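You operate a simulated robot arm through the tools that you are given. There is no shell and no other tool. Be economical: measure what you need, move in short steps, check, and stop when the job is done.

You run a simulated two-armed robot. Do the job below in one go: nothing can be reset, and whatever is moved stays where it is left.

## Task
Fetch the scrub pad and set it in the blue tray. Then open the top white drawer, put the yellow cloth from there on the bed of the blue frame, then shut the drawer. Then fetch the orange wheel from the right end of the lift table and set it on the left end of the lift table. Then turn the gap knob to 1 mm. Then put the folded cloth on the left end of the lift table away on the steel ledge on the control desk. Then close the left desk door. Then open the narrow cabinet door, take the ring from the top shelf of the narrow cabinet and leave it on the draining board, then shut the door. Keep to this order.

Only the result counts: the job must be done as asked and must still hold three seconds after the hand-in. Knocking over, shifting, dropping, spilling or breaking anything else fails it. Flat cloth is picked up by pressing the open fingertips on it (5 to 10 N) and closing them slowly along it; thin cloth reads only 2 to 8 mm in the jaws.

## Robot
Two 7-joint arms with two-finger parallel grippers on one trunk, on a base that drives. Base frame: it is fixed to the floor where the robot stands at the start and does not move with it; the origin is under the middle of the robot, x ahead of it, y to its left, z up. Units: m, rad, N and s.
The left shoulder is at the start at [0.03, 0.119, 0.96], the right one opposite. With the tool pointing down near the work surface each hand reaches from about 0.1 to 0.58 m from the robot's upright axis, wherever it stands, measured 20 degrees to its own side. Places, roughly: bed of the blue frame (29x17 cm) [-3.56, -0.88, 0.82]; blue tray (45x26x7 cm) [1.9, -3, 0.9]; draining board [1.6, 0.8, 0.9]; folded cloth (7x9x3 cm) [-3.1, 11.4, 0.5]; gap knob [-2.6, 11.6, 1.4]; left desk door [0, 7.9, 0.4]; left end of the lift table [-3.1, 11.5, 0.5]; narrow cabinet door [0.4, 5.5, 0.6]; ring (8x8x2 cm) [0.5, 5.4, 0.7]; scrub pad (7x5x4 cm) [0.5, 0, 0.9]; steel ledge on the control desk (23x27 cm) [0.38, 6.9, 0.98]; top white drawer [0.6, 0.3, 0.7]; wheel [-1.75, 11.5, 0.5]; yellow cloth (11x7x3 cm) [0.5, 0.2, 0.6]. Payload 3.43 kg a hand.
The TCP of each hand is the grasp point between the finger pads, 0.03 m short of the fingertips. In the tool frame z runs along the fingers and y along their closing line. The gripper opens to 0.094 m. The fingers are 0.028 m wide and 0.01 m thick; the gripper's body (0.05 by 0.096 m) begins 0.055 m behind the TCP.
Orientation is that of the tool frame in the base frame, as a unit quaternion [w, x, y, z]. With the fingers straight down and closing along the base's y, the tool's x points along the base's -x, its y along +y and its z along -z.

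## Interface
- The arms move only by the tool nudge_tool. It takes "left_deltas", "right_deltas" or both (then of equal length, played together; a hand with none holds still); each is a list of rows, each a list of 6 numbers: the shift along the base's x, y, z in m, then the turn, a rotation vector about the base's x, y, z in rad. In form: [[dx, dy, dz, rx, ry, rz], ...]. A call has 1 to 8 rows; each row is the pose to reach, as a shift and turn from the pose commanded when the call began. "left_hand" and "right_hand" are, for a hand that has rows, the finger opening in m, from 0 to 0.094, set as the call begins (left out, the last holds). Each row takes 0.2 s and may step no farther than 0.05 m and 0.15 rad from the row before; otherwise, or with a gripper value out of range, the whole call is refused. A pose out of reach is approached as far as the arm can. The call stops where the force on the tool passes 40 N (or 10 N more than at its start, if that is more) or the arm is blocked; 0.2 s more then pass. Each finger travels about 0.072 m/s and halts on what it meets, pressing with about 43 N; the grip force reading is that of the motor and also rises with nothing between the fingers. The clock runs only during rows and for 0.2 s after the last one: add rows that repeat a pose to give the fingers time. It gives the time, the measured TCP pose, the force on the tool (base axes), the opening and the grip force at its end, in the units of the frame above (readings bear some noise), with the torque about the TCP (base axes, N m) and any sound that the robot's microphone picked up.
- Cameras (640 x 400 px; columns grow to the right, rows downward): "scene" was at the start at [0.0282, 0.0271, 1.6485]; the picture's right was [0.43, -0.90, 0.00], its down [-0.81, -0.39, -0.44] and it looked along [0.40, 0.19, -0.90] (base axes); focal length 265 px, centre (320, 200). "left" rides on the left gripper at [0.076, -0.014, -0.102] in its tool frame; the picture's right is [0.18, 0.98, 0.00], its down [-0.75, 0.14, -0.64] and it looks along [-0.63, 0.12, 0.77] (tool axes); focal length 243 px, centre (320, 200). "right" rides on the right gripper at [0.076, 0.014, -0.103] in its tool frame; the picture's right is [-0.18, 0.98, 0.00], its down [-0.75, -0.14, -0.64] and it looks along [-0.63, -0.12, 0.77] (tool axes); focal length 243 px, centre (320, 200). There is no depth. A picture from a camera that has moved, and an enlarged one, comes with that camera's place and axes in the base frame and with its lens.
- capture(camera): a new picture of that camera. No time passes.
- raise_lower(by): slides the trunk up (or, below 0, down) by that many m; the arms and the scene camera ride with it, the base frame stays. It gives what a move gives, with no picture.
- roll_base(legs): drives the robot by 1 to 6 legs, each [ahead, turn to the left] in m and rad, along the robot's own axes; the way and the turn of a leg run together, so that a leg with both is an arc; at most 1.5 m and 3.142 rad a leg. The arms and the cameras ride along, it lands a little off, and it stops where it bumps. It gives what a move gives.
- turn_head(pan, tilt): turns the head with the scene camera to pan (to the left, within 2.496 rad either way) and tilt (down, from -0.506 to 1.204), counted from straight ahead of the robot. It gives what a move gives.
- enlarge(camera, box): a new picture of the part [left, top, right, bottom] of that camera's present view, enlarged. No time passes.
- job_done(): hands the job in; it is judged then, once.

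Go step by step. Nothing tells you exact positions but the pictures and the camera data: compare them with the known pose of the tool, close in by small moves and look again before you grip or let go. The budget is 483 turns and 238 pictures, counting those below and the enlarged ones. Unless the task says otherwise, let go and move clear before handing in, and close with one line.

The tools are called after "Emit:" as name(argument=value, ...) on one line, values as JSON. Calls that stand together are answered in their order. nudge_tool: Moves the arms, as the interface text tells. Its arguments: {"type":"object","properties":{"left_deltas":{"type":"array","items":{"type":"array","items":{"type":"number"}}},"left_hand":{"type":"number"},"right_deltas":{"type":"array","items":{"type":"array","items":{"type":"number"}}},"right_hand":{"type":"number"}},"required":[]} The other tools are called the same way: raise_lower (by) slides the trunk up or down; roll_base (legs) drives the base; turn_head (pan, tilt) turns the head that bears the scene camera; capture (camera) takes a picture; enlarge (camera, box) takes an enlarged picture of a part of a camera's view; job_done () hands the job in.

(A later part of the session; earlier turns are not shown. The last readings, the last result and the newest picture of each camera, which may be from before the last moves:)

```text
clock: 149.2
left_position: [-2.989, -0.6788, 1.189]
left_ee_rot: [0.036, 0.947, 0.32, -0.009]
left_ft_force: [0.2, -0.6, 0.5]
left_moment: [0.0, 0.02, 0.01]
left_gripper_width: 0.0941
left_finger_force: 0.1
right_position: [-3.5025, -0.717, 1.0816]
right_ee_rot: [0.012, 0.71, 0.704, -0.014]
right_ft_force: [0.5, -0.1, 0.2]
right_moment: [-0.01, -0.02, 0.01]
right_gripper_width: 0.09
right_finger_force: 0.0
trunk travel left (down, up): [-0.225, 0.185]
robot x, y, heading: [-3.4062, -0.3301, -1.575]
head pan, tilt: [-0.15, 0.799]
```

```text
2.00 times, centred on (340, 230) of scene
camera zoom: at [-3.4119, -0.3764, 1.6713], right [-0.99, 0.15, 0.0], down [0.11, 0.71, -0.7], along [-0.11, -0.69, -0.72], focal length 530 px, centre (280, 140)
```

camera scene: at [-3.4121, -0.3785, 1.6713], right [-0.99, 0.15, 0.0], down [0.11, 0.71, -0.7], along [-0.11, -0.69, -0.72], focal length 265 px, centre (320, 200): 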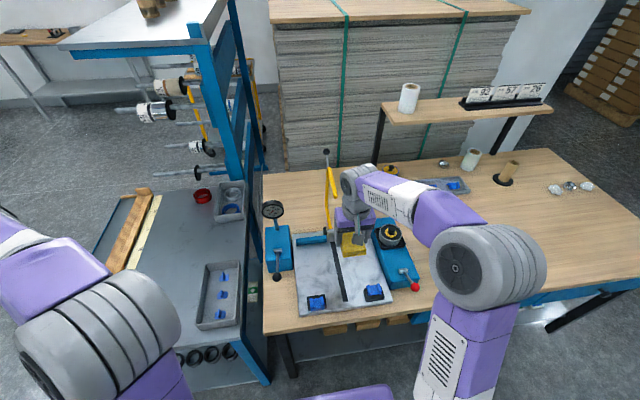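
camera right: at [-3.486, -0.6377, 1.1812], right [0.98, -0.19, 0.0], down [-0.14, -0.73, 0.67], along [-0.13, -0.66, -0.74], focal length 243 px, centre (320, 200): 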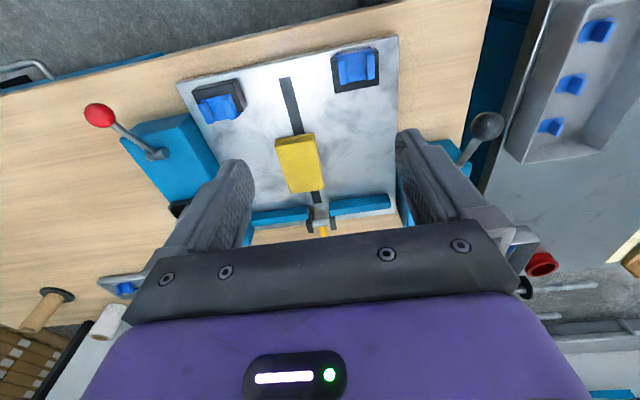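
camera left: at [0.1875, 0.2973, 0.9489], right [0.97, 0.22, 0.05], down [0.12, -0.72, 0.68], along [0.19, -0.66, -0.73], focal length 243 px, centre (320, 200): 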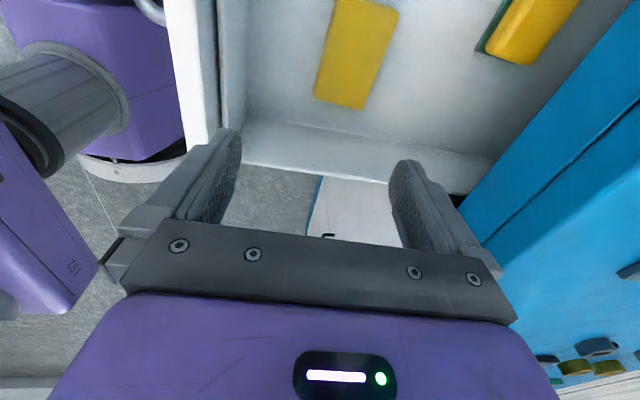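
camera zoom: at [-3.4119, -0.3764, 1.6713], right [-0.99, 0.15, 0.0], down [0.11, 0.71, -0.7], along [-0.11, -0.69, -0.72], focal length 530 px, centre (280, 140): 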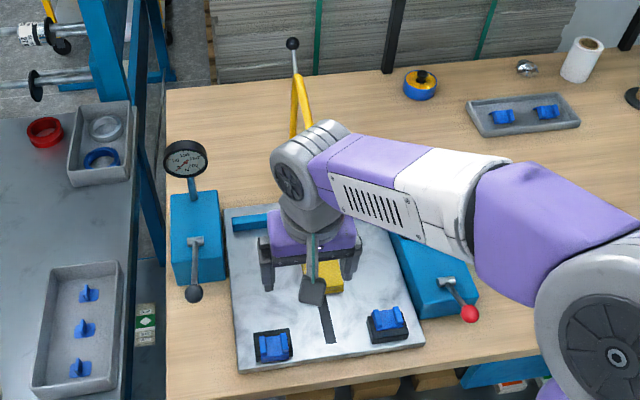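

The cloth lies on the bed. Pulling the hand in and driving back to the drawer.

Emit:
nudge_tool(right_deltas=[[0.02, 0.03, 0, 0, 0, 0], [0.04, 0.05, 0, 0, 0, 0], [0.06, 0.06, 0, 0, 0, 0]])

Emit:
roll_base(legs=[[-0.36, 0], [0, 1.575], [1.45, 0], [1.4, 0]])

Emit:
turn_head(pan=0.3, tilt=0.7)

Emit:
capture(camera="scene")

```text
clock: 150.0
left_position: [-2.9888, -0.6794, 1.1884]
left_ee_rot: [0.035, 0.947, 0.319, -0.01]
left_ft_force: [0.0, 0.0, 0.0]
left_moment: [0.0, 0.02, 0.03]
left_gripper_width: 0.0939
left_finger_force: 0.0
right_position: [-3.4406, -0.6562, 1.0822]
right_ee_rot: [0.012, 0.71, 0.704, -0.014]
right_ft_force: [-0.7, 1.0, -0.2]
right_moment: [0.0, 0.03, 0.01]
right_gripper_width: 0.09
right_finger_force: 0.0
trunk travel left (down, up): [-0.225, 0.185]
robot x, y, heading: [-3.4003, -0.3243, -1.577]
head pan, tilt: [-0.15, 0.799]
```

```text
clock: 169.7
left_position: [-0.1876, 0.4933, 1.187]
left_ee_rot: [0.031, 0.427, 0.904, 0.018]
left_ft_force: [0.1, -0.3, 0.4]
left_moment: [0.01, 0.01, -0.01]
left_gripper_width: 0.0939
left_finger_force: 0.0
right_position: [-0.1935, 0.0396, 1.081]
right_ee_rot: [0.017, -0.016, 1.0, -0.001]
right_ft_force: [1.1, 0.1, 0.1]
right_moment: [-0.01, 0.01, -0.03]
right_gripper_width: 0.0899
right_finger_force: 0.1
trunk travel left (down, up): [-0.225, 0.185]
robot x, y, heading: [-0.5203, 0.0647, 0.036]
head pan, tilt: [-0.15, 0.799]
```

```text
clock: 170.6
left_position: [-0.1875, 0.4927, 1.1878]
left_ee_rot: [0.031, 0.426, 0.904, 0.018]
left_ft_force: [-0.3, -0.8, 0.8]
left_moment: [-0.03, -0.02, 0.01]
left_gripper_width: 0.0941
left_finger_force: 0.0
right_position: [-0.1942, 0.0385, 1.0821]
right_ee_rot: [0.018, -0.015, 1.0, -0.001]
right_ft_force: [-0.6, -0.4, -0.3]
right_moment: [0.01, 0.02, 0.02]
right_gripper_width: 0.09
right_finger_force: 0.0
trunk travel left (down, up): [-0.225, 0.185]
robot x, y, heading: [-0.5279, 0.0687, 0.037]
head pan, tilt: [0.3, 0.7]
```

```text
186 pictures are left
camera scene: at [-0.4719, 0.0928, 1.6796], right [0.33, -0.94, 0.0], down [-0.61, -0.21, -0.76], along [0.72, 0.25, -0.64], focal length 265 px, centre (320, 200)
```

scene: 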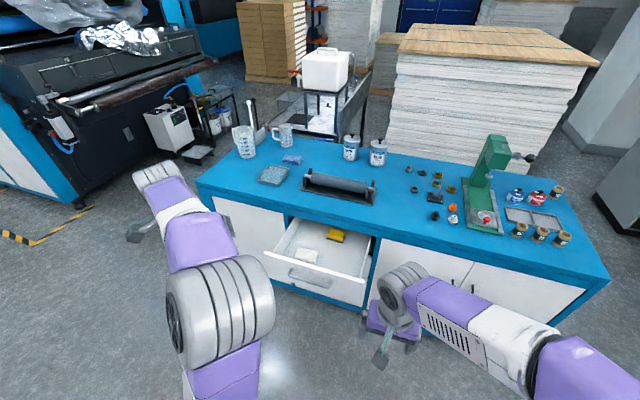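

The drawer is still open. Lowering the trunk and turning the left hand to forward again.

Emit:
raise_lower(by=-0.18)

Emit:
nudge_tool(left_deltas=[[0, 0, 0, 0.0498, -0.1302, -0.0471], [0, 0, 0, 0.0996, -0.2604, -0.0942], [0, 0, 0, 0.1494, -0.3906, -0.1413], [0, 0, 0, 0.1992, -0.5208, -0.1884], [0, 0, 0, 0.249, -0.651, -0.2355], [0, 0, 0, 0.2988, -0.7812, -0.2826], [0, 0, 0, 0.3486, -0.9114, -0.3297], [0, 0, 0, 0.3984, -1.0416, -0.3768]])

Emit:
nudge_tool(left_deltas=[[0, 0, -0.04, 0.0498, -0.1302, -0.0471], [0, 0, -0.08, 0.0996, -0.2604, -0.0942], [0, 0, -0.12, 0.1494, -0.3906, -0.1413], [0, -0.02, -0.16, 0.1494, -0.3906, -0.1413], [0, -0.05, -0.2, 0.1494, -0.3906, -0.1413], [0, -0.09, -0.23, 0.1494, -0.3906, -0.1413], [0, -0.13, -0.26, 0.1494, -0.3906, -0.1413], [0, -0.165, -0.285, 0.1494, -0.3906, -0.1413]])

```text
clock: 172.6
left_position: [-0.1888, 0.4937, 1.0085]
left_ee_rot: [0.031, 0.427, 0.904, 0.019]
left_ft_force: [-1.0, -0.2, 0.1]
left_moment: [0.04, -0.07, -0.01]
left_gripper_width: 0.0943
left_finger_force: 0.0
right_position: [-0.1938, 0.0391, 0.9023]
right_ee_rot: [0.018, -0.015, 1.0, -0.002]
right_ft_force: [0.6, 0.0, 0.0]
right_moment: [0.03, 0.01, 0.0]
right_gripper_width: 0.0899
right_finger_force: 0.0
trunk travel left (down, up): [-0.045, 0.365]
robot x, y, heading: [-0.5245, 0.0665, 0.036]
head pan, tilt: [0.3, 0.7]
```

```text
clock: 174.4
left_position: [-0.1892, 0.4933, 1.0083]
left_ee_rot: [0.394, 0.511, 0.657, 0.39]
left_ft_force: [0.3, 0.6, 0.8]
left_moment: [-0.06, 0.0, 0.01]
left_gripper_width: 0.094
left_finger_force: 0.1
right_position: [-0.1947, 0.0382, 0.9019]
right_ee_rot: [0.019, -0.016, 1.0, -0.002]
right_ft_force: [0.1, 0.0, 0.3]
right_moment: [0.0, 0.02, 0.02]
right_gripper_width: 0.0901
right_finger_force: 0.0
trunk travel left (down, up): [-0.045, 0.365]
robot x, y, heading: [-0.5211, 0.0656, 0.034]
head pan, tilt: [0.3, 0.7]
```

```text
clock: 176.2
left_position: [-0.1887, 0.3289, 0.7204]
left_ee_rot: [0.499, 0.499, 0.5, 0.502]
left_ft_force: [-0.5, 0.3, -0.2]
left_moment: [-0.01, 0.04, -0.01]
left_gripper_width: 0.094
left_finger_force: 0.0
right_position: [-0.1944, 0.0382, 0.9022]
right_ee_rot: [0.018, -0.015, 1.0, -0.002]
right_ft_force: [0.1, -0.3, -0.6]
right_moment: [0.0, -0.01, 0.01]
right_gripper_width: 0.0902
right_finger_force: 0.1
trunk travel left (down, up): [-0.045, 0.365]
robot x, y, heading: [-0.5231, 0.0671, 0.033]
head pan, tilt: [0.3, 0.7]
```

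Orientation is exact. Driving 0.18 m ahead to just before the handle.

Emit:
roll_base(legs=[[0.18, -0.033]])

Emit:
capture(camera="left")

Emit:
capture(camera="scene")

```text
clock: 177.7
left_position: [0.0017, 0.3224, 0.7205]
left_ee_rot: [0.508, 0.507, 0.492, 0.493]
left_ft_force: [0.2, -0.3, 0.1]
left_moment: [0.01, 0.0, 0.02]
left_gripper_width: 0.0939
left_finger_force: 0.0
right_position: [-0.0115, 0.0312, 0.9021]
right_ee_rot: [0.017, 0.001, 1.0, -0.003]
right_ft_force: [-0.5, 0.3, 0.3]
right_moment: [0.01, 0.03, 0.0]
right_gripper_width: 0.0899
right_finger_force: 0.0
trunk travel left (down, up): [-0.045, 0.365]
robot x, y, heading: [-0.3461, 0.0689, 0.003]
head pan, tilt: [0.3, 0.7]
```

```text
185 pictures are left
camera left: at [-0.0978, 0.4019, 0.7063], right [0.0, 0.18, 0.98], down [-0.66, -0.73, 0.14], along [0.75, -0.65, 0.12], focal length 243 px, centre (320, 200)
```

left: 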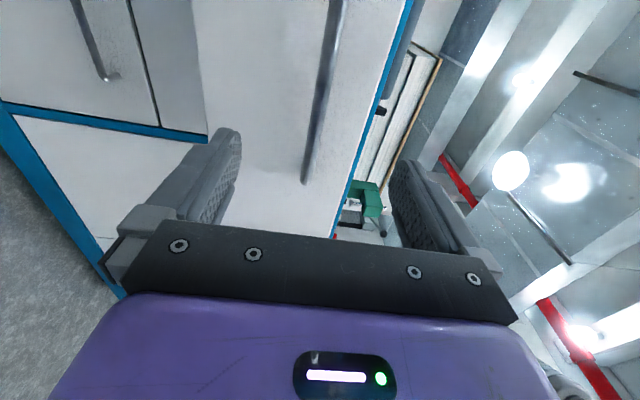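

```text
184 pictures are left
camera scene: at [-0.2883, 0.0948, 1.4995], right [0.3, -0.95, 0.0], down [-0.62, -0.19, -0.76], along [0.73, 0.23, -0.64], focal length 265 px, centre (320, 200)
```

scene: 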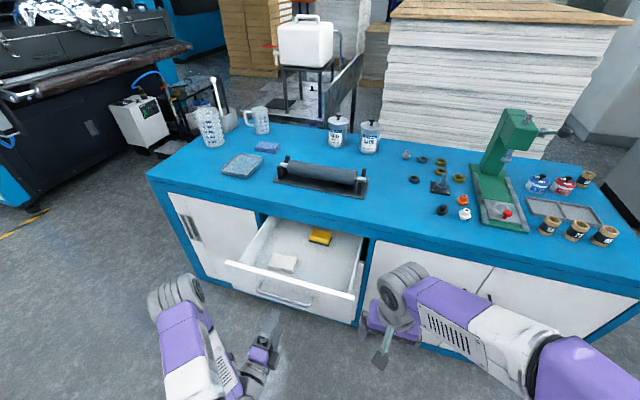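

Same relative view as before. Advancing, gripping the bar, then pushing in.

Emit:
nudge_tool(left_deltas=[[0.03, 0.003, -0.001, 0, 0, 0], [0.062, 0.003, -0.002, 0, 0, 0]])

Emit:
nudge_tool(left_hand=0.0, left_deltas=[[0, 0, 0, 0, 0, 0], [0, 0, 0, 0, 0, 0], [0, 0, 0, 0, 0, 0], [0, 0, 0, 0, 0, 0]])

Emit:
nudge_tool(left_deltas=[[0.02, 0, 0, 0, 0, 0], [0.045, 0, 0, 0, 0, 0], [0.07, 0, 0, 0, 0, 0], [0.095, 0, 0, 0, 0, 0], [0.12, 0, 0, 0, 0, 0], [0.145, 0, 0, 0, 0, 0], [0.17, 0, 0, 0, 0, 0], [0.195, 0, 0, 0, 0, 0]])

Emit:
nudge_tool(left_deltas=[[0.02, 0, 0, 0, 0, 0], [0.035, 0, 0, 0, 0, 0], [0.05, 0, 0, 0, 0, 0], [0.06, 0, 0, 0, 0, 0], [0.07, 0, 0, 0, 0, 0], [0.08, 0, 0, 0, 0, 0], [0.09, 0, 0, 0, 0, 0]])

Emit:
capture(camera="scene")

```text
clock: 178.3
left_position: [0.0649, 0.325, 0.7193]
left_ee_rot: [0.508, 0.506, 0.493, 0.493]
left_ft_force: [0.2, 0.4, -0.3]
left_moment: [0.02, -0.02, -0.01]
left_gripper_width: 0.0938
left_finger_force: 0.0
right_position: [-0.0125, 0.0315, 0.9016]
right_ee_rot: [0.018, 0.001, 1.0, -0.002]
right_ft_force: [0.7, 0.6, -0.3]
right_moment: [0.0, 0.04, 0.03]
right_gripper_width: 0.0897
right_finger_force: 0.1
trunk travel left (down, up): [-0.045, 0.365]
robot x, y, heading: [-0.341, 0.0711, 0.005]
head pan, tilt: [0.3, 0.7]
```

```text
clock: 179.3
left_position: [0.0642, 0.326, 0.7187]
left_ee_rot: [0.508, 0.507, 0.492, 0.493]
left_ft_force: [-0.8, -0.3, -4.9]
left_moment: [0.06, 0.17, 0.07]
left_gripper_width: 0.0117
left_finger_force: 45.2
right_position: [-0.0123, 0.0309, 0.9024]
right_ee_rot: [0.018, 0.001, 1.0, -0.002]
right_ft_force: [-0.7, -0.4, -0.4]
right_moment: [0.02, 0.03, -0.02]
right_gripper_width: 0.0901
right_finger_force: 0.1
trunk travel left (down, up): [-0.045, 0.365]
robot x, y, heading: [-0.3392, 0.0697, 0.006]
head pan, tilt: [0.3, 0.7]
```

```text
clock: 181.1
left_position: [0.2595, 0.3253, 0.7193]
left_ee_rot: [0.508, 0.507, 0.493, 0.492]
left_ft_force: [0.8, -0.9, -9.2]
left_moment: [0.2, 0.15, 1.26]
left_gripper_width: 0.0114
left_finger_force: 45.2
right_position: [-0.0128, 0.0329, 0.9011]
right_ee_rot: [0.017, 0.0, 1.0, -0.002]
right_ft_force: [0.1, 0.0, 0.2]
right_moment: [-0.03, 0.02, -0.02]
right_gripper_width: 0.0897
right_finger_force: 0.1
trunk travel left (down, up): [-0.045, 0.365]
robot x, y, heading: [-0.3473, 0.0656, 0.005]
head pan, tilt: [0.3, 0.7]
```

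```text
clock: 182.5
left_position: [0.3278, 0.3248, 0.7184]
left_ee_rot: [0.507, 0.507, 0.493, 0.493]
left_ft_force: [-21.7, -2.8, 11.3]
left_moment: [0.01, -0.15, 0.12]
left_gripper_width: 0.0117
left_finger_force: 44.6
right_position: [-0.0167, 0.0318, 0.9027]
right_ee_rot: [0.019, -0.001, 1.0, -0.001]
right_ft_force: [-1.1, -0.6, 0.3]
right_moment: [0.0, -0.02, 0.03]
right_gripper_width: 0.0898
right_finger_force: 0.0
trunk travel left (down, up): [-0.045, 0.365]
robot x, y, heading: [-0.3419, 0.0682, 0.007]
head pan, tilt: [0.3, 0.7]
stopped in row 6 (left hand): the force on the tool passed its limit at 99 N (the readings are from after the stop); the commanded pose is now the measured one
```

```text
183 pictures are left
camera scene: at [-0.2943, 0.0938, 1.4999], right [0.3, -0.95, 0.0], down [-0.61, -0.19, -0.77], along [0.73, 0.23, -0.64], focal length 265 px, centre (320, 200)
```

scene: 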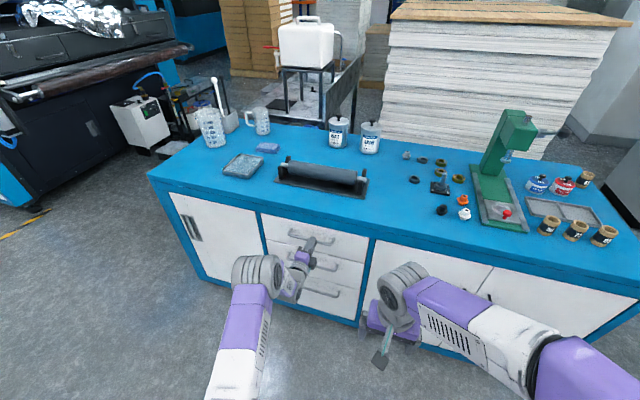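

The drawer is shut. Releasing and retreating.

Emit:
nudge_tool(left_hand=0.094, left_deltas=[[0, 0, 0, 0, 0, 0], [0, 0, 0, 0, 0, 0], [0, 0, 0, 0, 0, 0], [0, 0, 0, 0, 0, 0]])

Emit:
nudge_tool(left_deltas=[[-0.04, 0, 0, 0, 0, 0], [-0.08, 0, 0, 0, 0, 0], [-0.12, 0, 0, 0, 0, 0], [-0.16, 0, 0, 0, 0, 0], [-0.2, 0, 0.0, 0, 0, 0], [-0.24, 0, 0, 0, 0, 0]])

Emit:
enlarge(camera="scene", box=[200, 180, 400, 305])

```text
clock: 183.5
left_position: [0.3294, 0.3264, 0.7157]
left_ee_rot: [0.506, 0.508, 0.495, 0.491]
left_ft_force: [-0.2, -0.7, 0.0]
left_moment: [0.01, -0.01, 0.02]
left_gripper_width: 0.0938
left_finger_force: 0.0
right_position: [-0.0132, 0.0321, 0.9021]
right_ee_rot: [0.018, -0.001, 1.0, -0.002]
right_ft_force: [0.8, 0.1, 0.1]
right_moment: [0.01, 0.01, 0.01]
right_gripper_width: 0.09
right_finger_force: 0.1
trunk travel left (down, up): [-0.045, 0.365]
robot x, y, heading: [-0.3424, 0.0657, 0.007]
head pan, tilt: [0.3, 0.7]
```

```text
clock: 184.9
left_position: [0.0885, 0.3252, 0.7158]
left_ee_rot: [0.507, 0.508, 0.494, 0.491]
left_ft_force: [0.2, -0.4, 0.1]
left_moment: [-0.04, -0.02, 0.0]
left_gripper_width: 0.0936
left_finger_force: 0.0
right_position: [-0.0147, 0.0325, 0.9008]
right_ee_rot: [0.019, -0.001, 1.0, -0.002]
right_ft_force: [0.2, 0.5, 0.1]
right_moment: [-0.03, -0.01, 0.01]
right_gripper_width: 0.0898
right_finger_force: 0.1
trunk travel left (down, up): [-0.045, 0.365]
robot x, y, heading: [-0.3432, 0.0656, -0.001]
head pan, tilt: [0.3, 0.7]
```

```text
3.20 times, centred on (300, 242) of scene
camera zoom: at [-0.2907, 0.0964, 1.4996], right [0.3, -0.95, 0.0], down [-0.61, -0.19, -0.77], along [0.73, 0.23, -0.64], focal length 847 px, centre (384, 64)
```

zoom: 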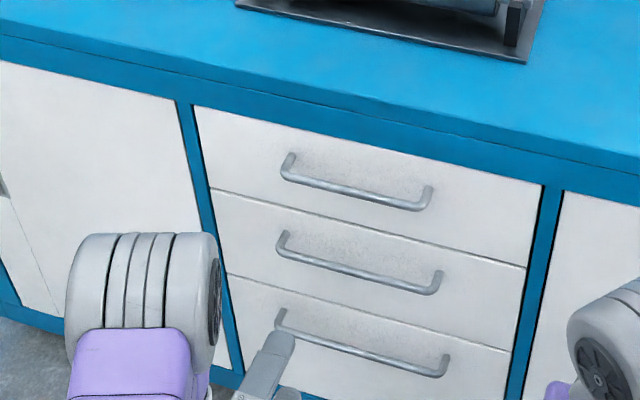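

The drawer is flush. Raising the trunk and restoring the left hand to pointing down for the long drive.

Emit:
raise_lower(by=0.18)

Emit:
nudge_tool(left_deltas=[[0, 0.01, 0.03, -0.086, 0.086, 0.086], [0, 0.02, 0.06, -0.172, 0.172, 0.172], [0, 0.03, 0.09, -0.258, 0.258, 0.258], [0, 0.04, 0.12, -0.344, 0.344, 0.344], [0, 0.05, 0.15, -0.43, 0.43, 0.43], [0, 0.06, 0.18, -0.516, 0.516, 0.516], [0, 0.07, 0.2, -0.602, 0.602, 0.602], [0, 0.08, 0.22, -0.688, 0.688, 0.688]])

Emit:
nudge_tool(left_deltas=[[0, 0.01, 0, -0.086, 0.086, 0.086], [0, 0.02, 0, -0.172, 0.172, 0.172], [0, 0.03, 0, -0.258, 0.258, 0.258], [0, 0.04, 0, -0.344, 0.344, 0.344], [0, 0.04, 0, -0.43, 0.43, 0.43], [0, 0.04, 0, -0.516, 0.516, 0.516], [0, 0.04, 0, -0.521, 0.521, 0.521]])

Emit:
turn_head(pan=1.9, tilt=0.3)

Emit:
capture(camera="scene")

```text
clock: 186.9
left_position: [0.0892, 0.3248, 0.8945]
left_ee_rot: [0.506, 0.508, 0.494, 0.491]
left_ft_force: [0.0, -0.3, -0.3]
left_moment: [0.02, 0.0, 0.01]
left_gripper_width: 0.0941
left_finger_force: 0.0
right_position: [-0.0139, 0.0316, 1.0814]
right_ee_rot: [0.018, -0.001, 1.0, -0.001]
right_ft_force: [-0.7, 1.1, 0.3]
right_moment: [0.01, 0.0, 0.0]
right_gripper_width: 0.09
right_finger_force: 0.1
trunk travel left (down, up): [-0.225, 0.185]
robot x, y, heading: [-0.3429, 0.0684, 0.007]
head pan, tilt: [0.3, 0.7]
```

```text
clock: 188.7
left_position: [0.0899, 0.4049, 1.1168]
left_ee_rot: [0.266, 0.257, 0.896, 0.246]
left_ft_force: [-0.2, -0.5, -1.1]
left_moment: [0.02, -0.01, 0.03]
left_gripper_width: 0.094
left_finger_force: 0.0
left hand out of reach, approached as far as the arm can: row 3, 4
right_position: [-0.0138, 0.0321, 1.0822]
right_ee_rot: [0.018, -0.001, 1.0, -0.001]
right_ft_force: [0.1, 0.3, 0.6]
right_moment: [0.0, 0.03, 0.01]
right_gripper_width: 0.0901
right_finger_force: 0.0
trunk travel left (down, up): [-0.225, 0.185]
robot x, y, heading: [-0.341, 0.0668, 0.002]
head pan, tilt: [0.3, 0.7]
```

```text
clock: 190.3
left_position: [0.088, 0.444, 1.1162]
left_ee_rot: [0.014, -0.001, 1.0, -0.003]
left_ft_force: [-0.1, 0.2, 0.3]
left_moment: [0.03, -0.02, 0.0]
left_gripper_width: 0.0939
left_finger_force: 0.1
left hand out of reach, approached as far as the arm can: row 1, 2
right_position: [-0.0149, 0.0305, 1.0817]
right_ee_rot: [0.018, -0.001, 1.0, -0.001]
right_ft_force: [0.4, 0.1, 0.1]
right_moment: [0.03, 0.01, 0.01]
right_gripper_width: 0.0903
right_finger_force: 0.1
trunk travel left (down, up): [-0.225, 0.185]
robot x, y, heading: [-0.3459, 0.0685, 0.005]
head pan, tilt: [0.3, 0.7]
```

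```text
clock: 191.9
left_position: [0.0889, 0.4454, 1.1145]
left_ee_rot: [0.014, -0.001, 1.0, -0.002]
left_ft_force: [-0.3, -0.2, 0.2]
left_moment: [-0.02, -0.02, 0.0]
left_gripper_width: 0.0941
left_finger_force: 0.0
right_position: [-0.0135, 0.031, 1.0819]
right_ee_rot: [0.018, -0.001, 1.0, -0.002]
right_ft_force: [0.1, 0.2, -0.1]
right_moment: [0.0, -0.03, 0.0]
right_gripper_width: 0.09
right_finger_force: 0.1
trunk travel left (down, up): [-0.225, 0.185]
robot x, y, heading: [-0.3437, 0.0672, 0.005]
head pan, tilt: [1.901, 0.3]
```

```text
181 pictures are left
camera scene: at [-0.4017, 0.1575, 1.7157], right [0.94, 0.33, 0.0], down [0.1, -0.28, -0.96], along [-0.31, 0.9, -0.3], focal length 265 px, centre (320, 200)
```

scene: 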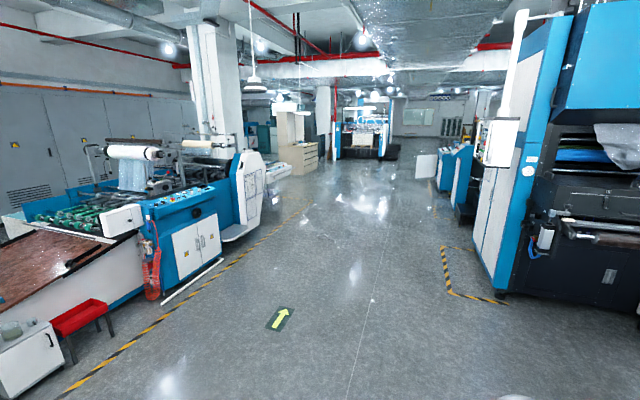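

The aisle runs along +y between x ≈ −2.2 and 0. Driving up along x ≈ −1.1.

Emit:
roll_base(legs=[[0, 1.94], [1.5, 0], [0.57, 0], [0, -0.373], [1.5, 0], [1.5, 0]])

Emit:
turn_head(pan=0.1, tilt=0.2)

Emit:
capture(camera="scene")

```text
clock: 222.0
left_position: [-1.4487, 5.4228, 1.1151]
left_ee_rot: [0.012, -0.701, 0.713, 0.007]
left_ft_force: [-1.8, 0.5, -0.2]
left_moment: [-0.02, -0.01, -0.02]
left_gripper_width: 0.0941
left_finger_force: 0.1
right_position: [-1.0376, 5.3131, 1.0821]
right_ee_rot: [0.014, -0.701, 0.712, 0.012]
right_ft_force: [-0.4, 0.7, 0.4]
right_moment: [0.0, -0.02, 0.0]
right_gripper_width: 0.0899
right_finger_force: 0.0
trunk travel left (down, up): [-0.225, 0.185]
robot x, y, heading: [-1.0793, 4.9833, 1.562]
head pan, tilt: [1.901, 0.3]
```

```text
clock: 223.8
left_position: [-1.4493, 5.423, 1.1142]
left_ee_rot: [0.012, -0.701, 0.713, 0.009]
left_ft_force: [-0.3, 0.6, -0.5]
left_moment: [-0.02, -0.01, 0.01]
left_gripper_width: 0.0939
left_finger_force: 0.1
right_position: [-1.0375, 5.3143, 1.0819]
right_ee_rot: [0.014, -0.702, 0.712, 0.012]
right_ft_force: [0.3, 0.3, -0.4]
right_moment: [-0.01, 0.0, -0.02]
right_gripper_width: 0.09
right_finger_force: 0.0
trunk travel left (down, up): [-0.225, 0.185]
robot x, y, heading: [-1.0775, 4.9812, 1.559]
head pan, tilt: [0.099, 0.201]
```

```text
180 pictures are left
camera scene: at [-1.0858, 5.0476, 1.725], right [1.0, 0.09, 0.0], down [0.02, -0.2, -0.98], along [-0.09, 0.98, -0.2], focal length 265 px, centre (320, 200)
```

scene: 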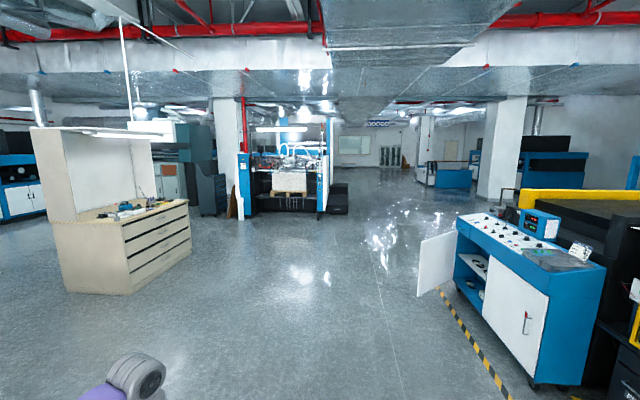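

The control desk is at right with its left door open. The lift table should be the blue machine ahead; zooming in.

Emit:
enlarge(camera="scene", box=[200, 110, 400, 235])

Emit:
enlarge(camera="scene", box=[400, 180, 640, 330])

```text
3.20 times, centred on (300, 172) of scene
camera zoom: at [-1.0858, 5.0476, 1.725], right [1.0, 0.09, 0.0], down [0.02, -0.2, -0.98], along [-0.09, 0.98, -0.2], focal length 847 px, centre (384, 288)
```

zoom: 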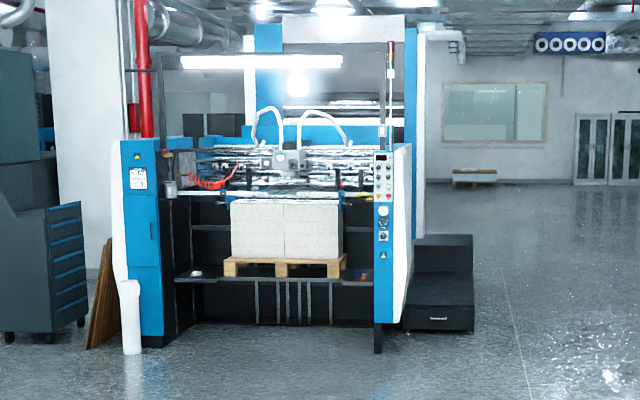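

```text
2.67 times, centred on (520, 255) of scene
camera zoom: at [-1.0858, 5.0476, 1.725], right [1.0, 0.09, 0.0], down [0.02, -0.2, -0.98], along [-0.09, 0.98, -0.2], focal length 706 px, centre (-213, 53)
```

zoom: 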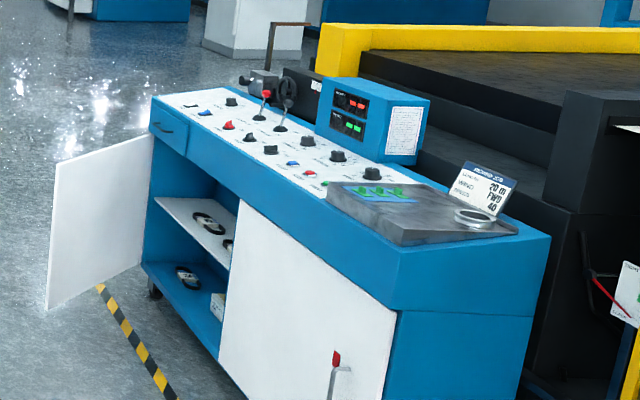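

The lift table is the dark shelf at z≈0.5, with the wheel at its right end by the post and the folded cloth at its left end. Driving nearer.

Emit:
roll_base(legs=[[0, 0.18], [1.5, 0], [1.5, 0], [1.5, 0], [0.3, 0], [0, -0.18]])

Emit:
turn_head(pan=0.1, tilt=0.4)

Emit:
capture(camera="scene")

```text
clock: 248.3
left_position: [-2.2422, 10.139, 1.1149]
left_ee_rot: [0.012, -0.697, 0.717, 0.01]
left_ft_force: [0.2, -0.9, 0.8]
left_moment: [0.0, 0.01, 0.01]
left_gripper_width: 0.0938
left_finger_force: 0.0
right_position: [-1.8323, 10.0239, 1.0816]
right_ee_rot: [0.013, -0.697, 0.717, 0.013]
right_ft_force: [-1.2, 1.0, -0.2]
right_moment: [0.01, -0.02, -0.02]
right_gripper_width: 0.0902
right_finger_force: 0.1
trunk travel left (down, up): [-0.225, 0.185]
robot x, y, heading: [-1.8825, 9.6968, 1.546]
head pan, tilt: [0.099, 0.201]
```

```text
clock: 249.0
left_position: [-2.243, 10.1386, 1.1149]
left_ee_rot: [0.012, -0.697, 0.717, 0.009]
left_ft_force: [0.6, -0.4, 0.0]
left_moment: [0.0, 0.01, -0.01]
left_gripper_width: 0.094
left_finger_force: 0.1
right_position: [-1.833, 10.0264, 1.0821]
right_ee_rot: [0.014, -0.697, 0.717, 0.012]
right_ft_force: [-0.1, -0.4, -0.2]
right_moment: [-0.03, -0.03, 0.0]
right_gripper_width: 0.09
right_finger_force: 0.1
trunk travel left (down, up): [-0.225, 0.185]
robot x, y, heading: [-1.8767, 9.6936, 1.548]
head pan, tilt: [0.099, 0.4]
```

```text
177 pictures are left
camera scene: at [-1.8856, 9.7589, 1.7065], right [1.0, 0.07, 0.0], down [0.03, -0.39, -0.92], along [-0.07, 0.92, -0.39], focal length 265 px, centre (320, 200)
```

scene: 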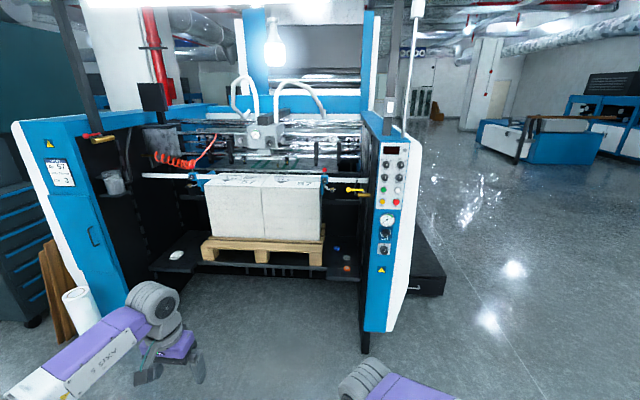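

Emit:
enlarge(camera="scene", box=[300, 160, 420, 290])

Emit:
enlarge(camera="scene", box=[120, 100, 320, 290])

```text
3.08 times, centred on (360, 225) of scene
camera zoom: at [-1.8856, 9.7589, 1.7065], right [1.0, 0.07, 0.0], down [0.03, -0.39, -0.92], along [-0.07, 0.92, -0.39], focal length 815 px, centre (197, 123)
```

zoom: 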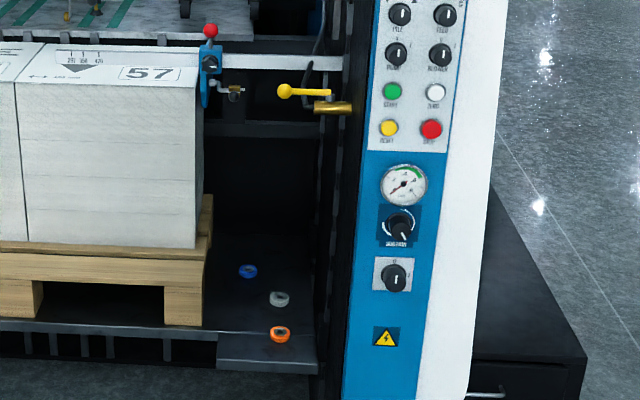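

```text
2.11 times, centred on (220, 195) of scene
camera zoom: at [-1.8856, 9.7589, 1.7065], right [1.0, 0.07, 0.0], down [0.03, -0.39, -0.92], along [-0.07, 0.92, -0.39], focal length 557 px, centre (530, 210)
```

zoom: 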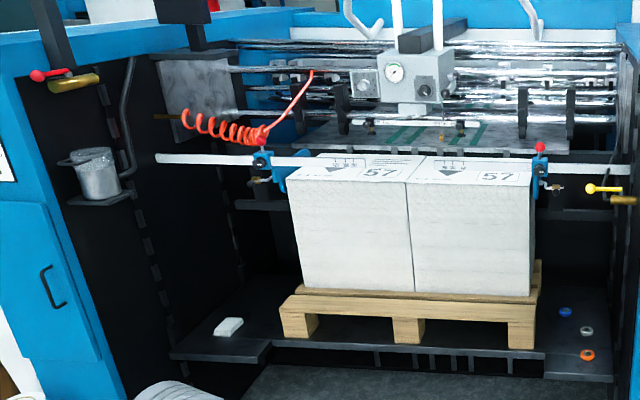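

The orange wheel lies at about (−1.81, 11.35) near the right post, beside white and blue wheels. I'll use the left hand with the robot angled right; first tuck the right hand, then approach.

Emit:
nudge_tool(right_deltas=[[0.04, -0.02, 0, 0, 0, 0], [0.08, -0.05, 0, 0, 0, 0], [0.12, -0.08, 0, 0, 0, 0], [0.16, -0.1, 0, 0, 0, 0], [0.19, -0.12, 0, 0, 0, 0]])

Emit:
roll_base(legs=[[0, 0.16], [0.8, 0], [0, -0.62]])

Emit:
raise_lower(by=-0.22)

Emit:
turn_head(pan=0.0, tilt=0.75)

Emit:
capture(camera="scene")

```text
clock: 250.2
left_position: [-2.2417, 10.1381, 1.1171]
left_ee_rot: [0.013, -0.697, 0.717, 0.009]
left_ft_force: [-0.2, -0.3, -0.1]
left_moment: [0.01, -0.02, -0.01]
left_gripper_width: 0.0939
left_finger_force: 0.0
right_position: [-1.6441, 9.9038, 1.0789]
right_ee_rot: [0.014, -0.697, 0.717, 0.013]
right_ft_force: [0.0, -1.2, 0.3]
right_moment: [0.01, 0.0, -0.01]
right_gripper_width: 0.0898
right_finger_force: 0.0
trunk travel left (down, up): [-0.225, 0.185]
robot x, y, heading: [-1.8857, 9.6942, 1.548]
head pan, tilt: [0.099, 0.4]
```

```text
clock: 256.9
left_position: [-2.1197, 11.0545, 1.1149]
left_ee_rot: [0.014, -0.515, 0.857, 0.006]
left_ft_force: [0.5, 0.3, -0.4]
left_moment: [-0.01, -0.04, 0.01]
left_gripper_width: 0.0938
left_finger_force: 0.0
right_position: [-1.6869, 10.5778, 1.0793]
right_ee_rot: [0.017, -0.516, 0.856, 0.008]
right_ft_force: [-0.1, -0.4, 0.7]
right_moment: [0.03, 0.02, -0.03]
right_gripper_width: 0.0898
right_finger_force: 0.0
trunk travel left (down, up): [-0.225, 0.185]
robot x, y, heading: [-1.9933, 10.4965, 1.089]
head pan, tilt: [0.099, 0.4]
```

```text
clock: 259.2
left_position: [-2.1197, 11.0523, 0.8958]
left_ee_rot: [0.013, -0.515, 0.857, 0.005]
left_ft_force: [-0.1, 0.6, 0.7]
left_moment: [-0.01, 0.01, -0.01]
left_gripper_width: 0.0941
left_finger_force: 0.0
right_position: [-1.6877, 10.5772, 0.86]
right_ee_rot: [0.017, -0.516, 0.857, 0.008]
right_ft_force: [-0.9, -1.1, -0.4]
right_moment: [-0.01, 0.0, -0.01]
right_gripper_width: 0.0898
right_finger_force: 0.2
trunk travel left (down, up): [-0.005, 0.405]
robot x, y, heading: [-1.9934, 10.4955, 1.085]
head pan, tilt: [0.099, 0.4]
```

```text
clock: 260.0
left_position: [-2.121, 11.054, 0.8952]
left_ee_rot: [0.014, -0.515, 0.857, 0.005]
left_ft_force: [-1.1, 0.4, 0.2]
left_moment: [0.01, 0.0, -0.04]
left_gripper_width: 0.0941
left_finger_force: 0.0
right_position: [-1.6879, 10.5772, 0.8603]
right_ee_rot: [0.017, -0.516, 0.857, 0.008]
right_ft_force: [0.2, -0.7, -0.2]
right_moment: [0.0, -0.02, 0.0]
right_gripper_width: 0.0899
right_finger_force: 0.1
trunk travel left (down, up): [-0.005, 0.405]
robot x, y, heading: [-1.994, 10.4954, 1.089]
head pan, tilt: [0.0, 0.75]
```

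```text
174 pictures are left
camera scene: at [-1.9651, 10.5429, 1.4554], right [0.89, -0.47, 0.0], down [-0.32, -0.6, -0.73], along [0.34, 0.65, -0.68], focal length 265 px, centre (320, 200)
```

scene: 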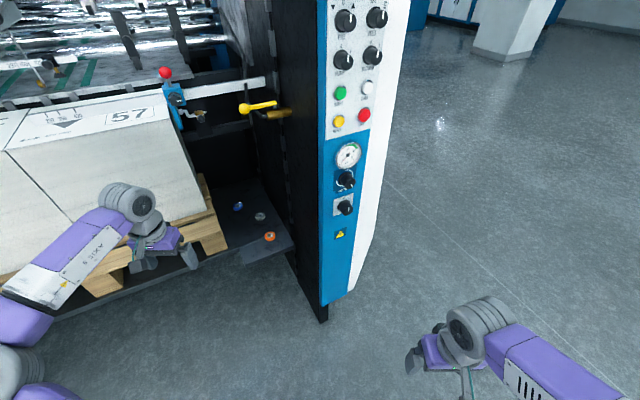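

Wheel triangulated at (−1.811, 11.33), top z ≈ 0.515. I'll bring the left hand inward and drive up 0.3 m.

Emit:
nudge_tool(left_deltas=[[0.02, -0.035, 0, 0, 0, 0], [0.04, -0.07, 0, 0, 0, 0], [0.06, -0.105, 0, 0, 0, 0], [0.085, -0.14, 0, 0, 0, 0], [0.105, -0.167, 0, 0, 0, 0]])

Emit:
roll_base(legs=[[0.3, 0]])

Emit:
capture(camera="scene")

Emit:
capture(camera="left")

```text
clock: 261.2
left_position: [-2.0152, 10.8864, 0.8951]
left_ee_rot: [0.015, -0.516, 0.857, 0.006]
left_ft_force: [-2.3, -0.9, -0.1]
left_moment: [0.03, -0.01, 0.01]
left_gripper_width: 0.0943
left_finger_force: 0.1
right_position: [-1.6879, 10.5767, 0.8601]
right_ee_rot: [0.016, -0.516, 0.856, 0.009]
right_ft_force: [-0.3, -0.2, -0.6]
right_moment: [-0.03, 0.01, 0.01]
right_gripper_width: 0.09
right_finger_force: 0.1
trunk travel left (down, up): [-0.005, 0.405]
robot x, y, heading: [-1.994, 10.4934, 1.084]
head pan, tilt: [0.0, 0.75]
```

```text
clock: 263.3
left_position: [-1.8733, 11.1551, 0.893]
left_ee_rot: [0.014, -0.515, 0.857, 0.005]
left_ft_force: [0.3, -0.5, -0.6]
left_moment: [-0.03, -0.01, 0.01]
left_gripper_width: 0.094
left_finger_force: 0.1
right_position: [-1.5479, 10.8453, 0.8597]
right_ee_rot: [0.017, -0.516, 0.856, 0.008]
right_ft_force: [0.8, 0.1, -0.7]
right_moment: [0.02, 0.01, -0.02]
right_gripper_width: 0.0901
right_finger_force: 0.1
trunk travel left (down, up): [-0.005, 0.405]
robot x, y, heading: [-1.8495, 10.7634, 1.086]
head pan, tilt: [0.0, 0.75]
```

```text
173 pictures are left
camera scene: at [-1.8238, 10.8112, 1.4553], right [0.88, -0.47, 0.0], down [-0.32, -0.6, -0.73], along [0.34, 0.65, -0.68], focal length 265 px, centre (320, 200)
```

scene: 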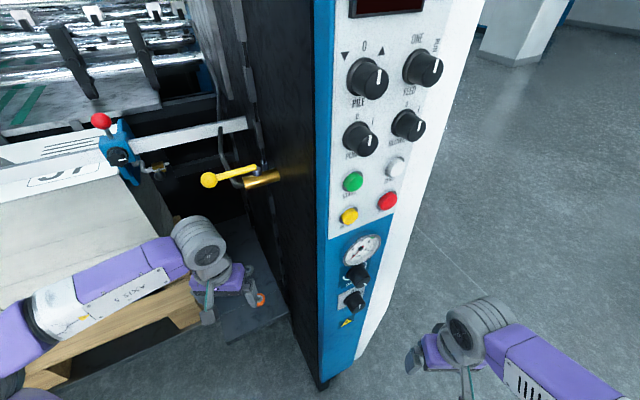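

```text
172 pictures are left
camera left: at [-1.8984, 11.0797, 0.9942], right [-0.95, 0.3, -0.01], down [0.22, 0.72, 0.66], along [0.21, 0.63, -0.75], focal length 243 px, centre (320, 200)
```

left: 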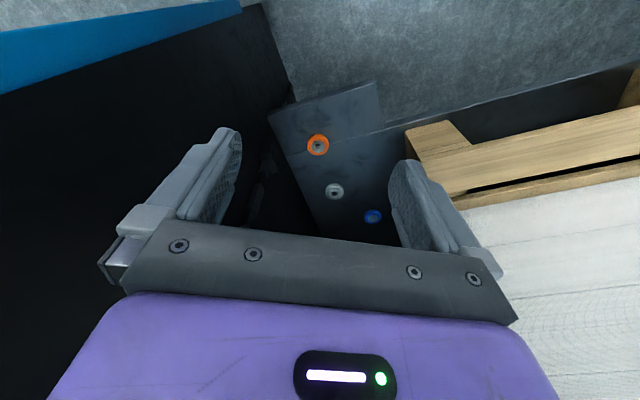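

The wheel is at (−1.808, 11.33). Lowering first (a yellow lever hangs above), then moving in.

Emit:
nudge_tool(left_deltas=[[0.01, 0.01, -0.045, 0, 0, 0], [0.02, 0.02, -0.09, 0, 0, 0], [0.03, 0.03, -0.13, 0, 0, 0], [0.04, 0.06, -0.165, 0, 0, 0], [0.05, 0.09, -0.2, 0, 0, 0], [0.055, 0.12, -0.235, 0, 0, 0], [0.06, 0.15, -0.265, 0, 0, 0], [0.064, 0.172, -0.275, 0, 0, 0]])

Emit:
capture(camera="left")

Emit:
capture(camera="scene")

```text
clock: 265.1
left_position: [-1.8127, 11.3272, 0.6195]
left_ee_rot: [0.015, -0.515, 0.857, 0.006]
left_ft_force: [-0.9, -0.1, 0.9]
left_moment: [0.04, 0.01, -0.01]
left_gripper_width: 0.094
left_finger_force: 0.0
right_position: [-1.5455, 10.8455, 0.8601]
right_ee_rot: [0.016, -0.515, 0.857, 0.008]
right_ft_force: [-0.3, -0.5, -0.7]
right_moment: [-0.02, 0.01, 0.04]
right_gripper_width: 0.09
right_finger_force: 0.0
trunk travel left (down, up): [-0.005, 0.405]
robot x, y, heading: [-1.8525, 10.7646, 1.086]
head pan, tilt: [0.0, 0.75]
```

```text
171 pictures are left
camera left: at [-1.8374, 11.2517, 0.7182], right [-0.95, 0.3, -0.01], down [0.22, 0.72, 0.66], along [0.21, 0.63, -0.75], focal length 243 px, centre (320, 200)
```

left: 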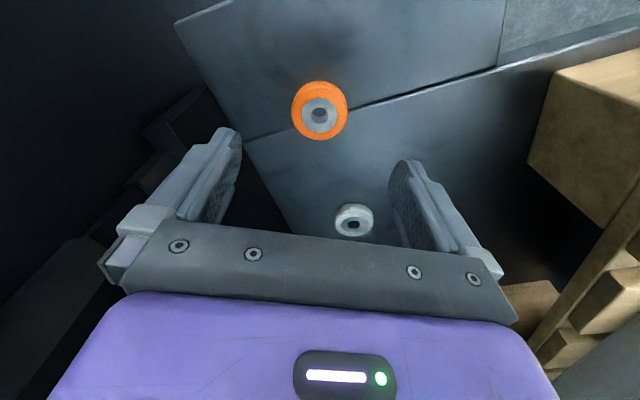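

```text
170 pictures are left
camera scene: at [-1.8241, 10.8108, 1.4553], right [0.88, -0.47, 0.0], down [-0.32, -0.6, -0.73], along [0.34, 0.65, -0.68], focal length 265 px, centre (320, 200)
```

scene: 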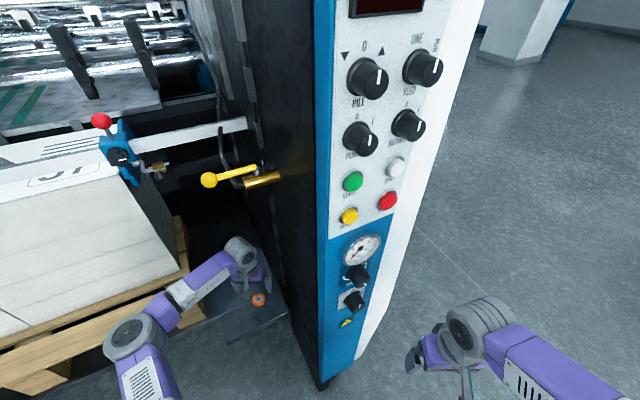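

Well centred. Descending further.

Emit:
nudge_tool(left_deltas=[[0.002, 0.002, -0.03, 0, 0, 0], [0.002, 0.002, -0.055, 0, 0, 0], [0.002, 0.002, -0.068, 0, 0, 0]])

Emit:
capture(camera="left")

```text
clock: 265.9
left_position: [-1.82, 11.3226, 0.5528]
left_ee_rot: [0.015, -0.515, 0.857, 0.006]
left_ft_force: [1.3, 0.6, -0.6]
left_moment: [0.0, 0.01, 0.0]
left_gripper_width: 0.0939
left_finger_force: 0.0
left hand out of reach, approached as far as the arm can: row 1, 2, 3
right_position: [-1.5467, 10.8458, 0.8602]
right_ee_rot: [0.016, -0.515, 0.857, 0.007]
right_ft_force: [0.0, 0.8, 0.0]
right_moment: [0.01, 0.03, -0.02]
right_gripper_width: 0.0898
right_finger_force: 0.1
trunk travel left (down, up): [-0.005, 0.405]
robot x, y, heading: [-1.8523, 10.7647, 1.082]
head pan, tilt: [0.0, 0.75]
```

```text
169 pictures are left
camera left: at [-1.8452, 11.2467, 0.6532], right [-0.95, 0.3, -0.01], down [0.22, 0.72, 0.66], along [0.21, 0.63, -0.75], focal length 243 px, centre (320, 200)
```

left: 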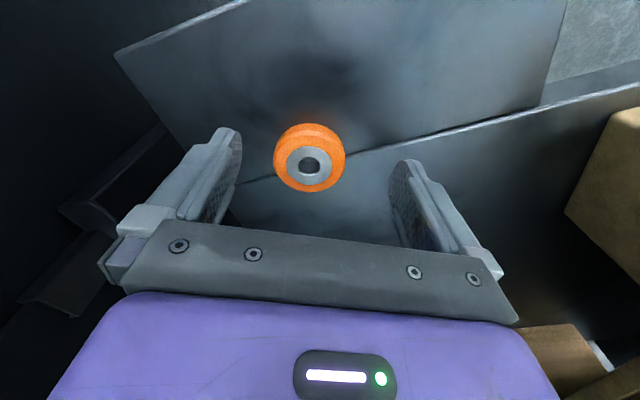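

The arm is near its reach limit but aligned within 1 cm. Lowering straight down to the plate.

Emit:
nudge_tool(left_deltas=[[0.004, 0.002, -0.01, 0, 0, 0], [0.004, 0.002, -0.018, 0, 0, 0], [0.004, 0.002, -0.026, 0, 0, 0]])

Emit:
capture(camera="left")

```text
clock: 266.7
left_position: [-1.8245, 11.3193, 0.5355]
left_ee_rot: [0.017, -0.515, 0.857, 0.008]
left_ft_force: [-0.1, -1.9, 25.1]
left_moment: [0.22, 1.25, 0.25]
left_gripper_width: 0.0933
left_finger_force: 0.0
left hand out of reach, approached as far as the arm can: row 1, 2, 3
right_position: [-1.5468, 10.8438, 0.8609]
right_ee_rot: [0.017, -0.515, 0.857, 0.01]
right_ft_force: [-0.1, -0.2, 0.2]
right_moment: [-0.02, -0.02, 0.0]
right_gripper_width: 0.0899
right_finger_force: 0.1
trunk travel left (down, up): [-0.005, 0.405]
robot x, y, heading: [-1.8498, 10.762, 1.085]
head pan, tilt: [0.0, 0.75]
```

```text
168 pictures are left
camera left: at [-1.8495, 11.243, 0.6345], right [-0.95, 0.3, -0.01], down [0.22, 0.71, 0.67], along [0.21, 0.64, -0.74], focal length 243 px, centre (320, 200)
```

left: 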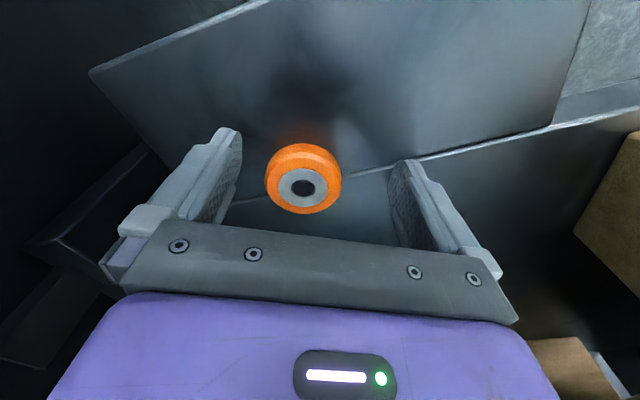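

Fingertips touch the plate and straddle the wheel. Easing up slightly and closing.

Emit:
nudge_tool(left_deltas=[[0, 0, 0.004, 0, 0, 0]])

Emit:
nudge_tool(left_hand=0.025, left_deltas=[[0, 0, 0, 0, 0, 0], [0, 0, 0, 0, 0, 0], [0, 0, 0, 0, 0, 0], [0, 0, 0, 0, 0, 0]])

Emit:
capture(camera="left")

```text
clock: 267.1
left_position: [-1.8247, 11.3187, 0.5356]
left_ee_rot: [0.015, -0.515, 0.857, 0.006]
left_ft_force: [3.2, 4.2, 6.5]
left_moment: [0.27, 0.21, -0.31]
left_gripper_width: 0.0937
left_finger_force: 0.2
right_position: [-1.5471, 10.844, 0.8607]
right_ee_rot: [0.016, -0.514, 0.857, 0.009]
right_ft_force: [0.4, -0.1, -0.2]
right_moment: [0.0, 0.03, 0.04]
right_gripper_width: 0.09
right_finger_force: 0.1
trunk travel left (down, up): [-0.005, 0.405]
robot x, y, heading: [-1.8519, 10.7625, 1.083]
head pan, tilt: [0.0, 0.75]
```

```text
clock: 268.1
left_position: [-1.8242, 11.317, 0.5349]
left_ee_rot: [0.013, -0.515, 0.857, 0.005]
left_ft_force: [-1.6, -3.1, 5.0]
left_moment: [-0.02, 0.13, 0.07]
left_gripper_width: 0.0463
left_finger_force: 43.4
right_position: [-1.5468, 10.8443, 0.861]
right_ee_rot: [0.016, -0.516, 0.857, 0.008]
right_ft_force: [0.1, -0.2, -0.3]
right_moment: [0.02, 0.0, 0.0]
right_gripper_width: 0.0899
right_finger_force: 0.1
trunk travel left (down, up): [-0.005, 0.405]
robot x, y, heading: [-1.8498, 10.7624, 1.085]
head pan, tilt: [0.0, 0.75]
```

```text
167 pictures are left
camera left: at [-1.8499, 11.2423, 0.6351], right [-0.95, 0.3, -0.01], down [0.22, 0.72, 0.66], along [0.21, 0.63, -0.75], focal length 243 px, centre (320, 200)
```

left: 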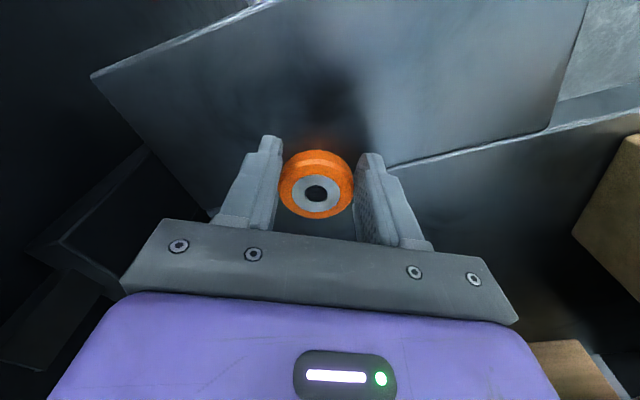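

Gripped at 46 mm. Lifting a little, backing out from under the lever, then rising.

Emit:
nudge_tool(left_deltas=[[0, 0, 0.04, 0, 0, 0], [0, -0.01, 0.08, 0, 0, 0], [-0.01, -0.04, 0.1, 0, 0, 0], [-0.02, -0.08, 0.115, 0, 0, 0], [-0.03, -0.12, 0.135, 0, 0, 0], [-0.04, -0.155, 0.165, 0, 0, 0], [-0.05, -0.17, 0.21, 0, 0, 0], [-0.05, -0.19, 0.25, 0, 0, 0]])

Emit:
capture(camera="left")

```text
clock: 269.9
left_position: [-1.8761, 11.1309, 0.7867]
left_ee_rot: [0.014, -0.514, 0.858, 0.006]
left_ft_force: [-0.2, -0.3, -0.2]
left_moment: [0.0, -0.04, -0.01]
left_gripper_width: 0.0457
left_finger_force: 43.0
right_position: [-1.5472, 10.845, 0.86]
right_ee_rot: [0.016, -0.515, 0.857, 0.008]
right_ft_force: [0.4, 0.4, -0.4]
right_moment: [0.0, 0.0, 0.05]
right_gripper_width: 0.0901
right_finger_force: 0.0
trunk travel left (down, up): [-0.005, 0.405]
robot x, y, heading: [-1.8527, 10.7656, 1.086]
head pan, tilt: [0.0, 0.75]
```

```text
166 pictures are left
camera left: at [-1.901, 11.055, 0.8865], right [-0.95, 0.3, -0.01], down [0.22, 0.72, 0.66], along [0.21, 0.63, -0.75], focal length 243 px, centre (320, 200)
```

left: 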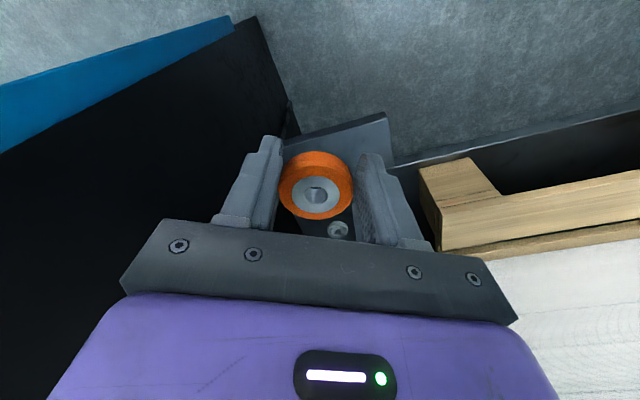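

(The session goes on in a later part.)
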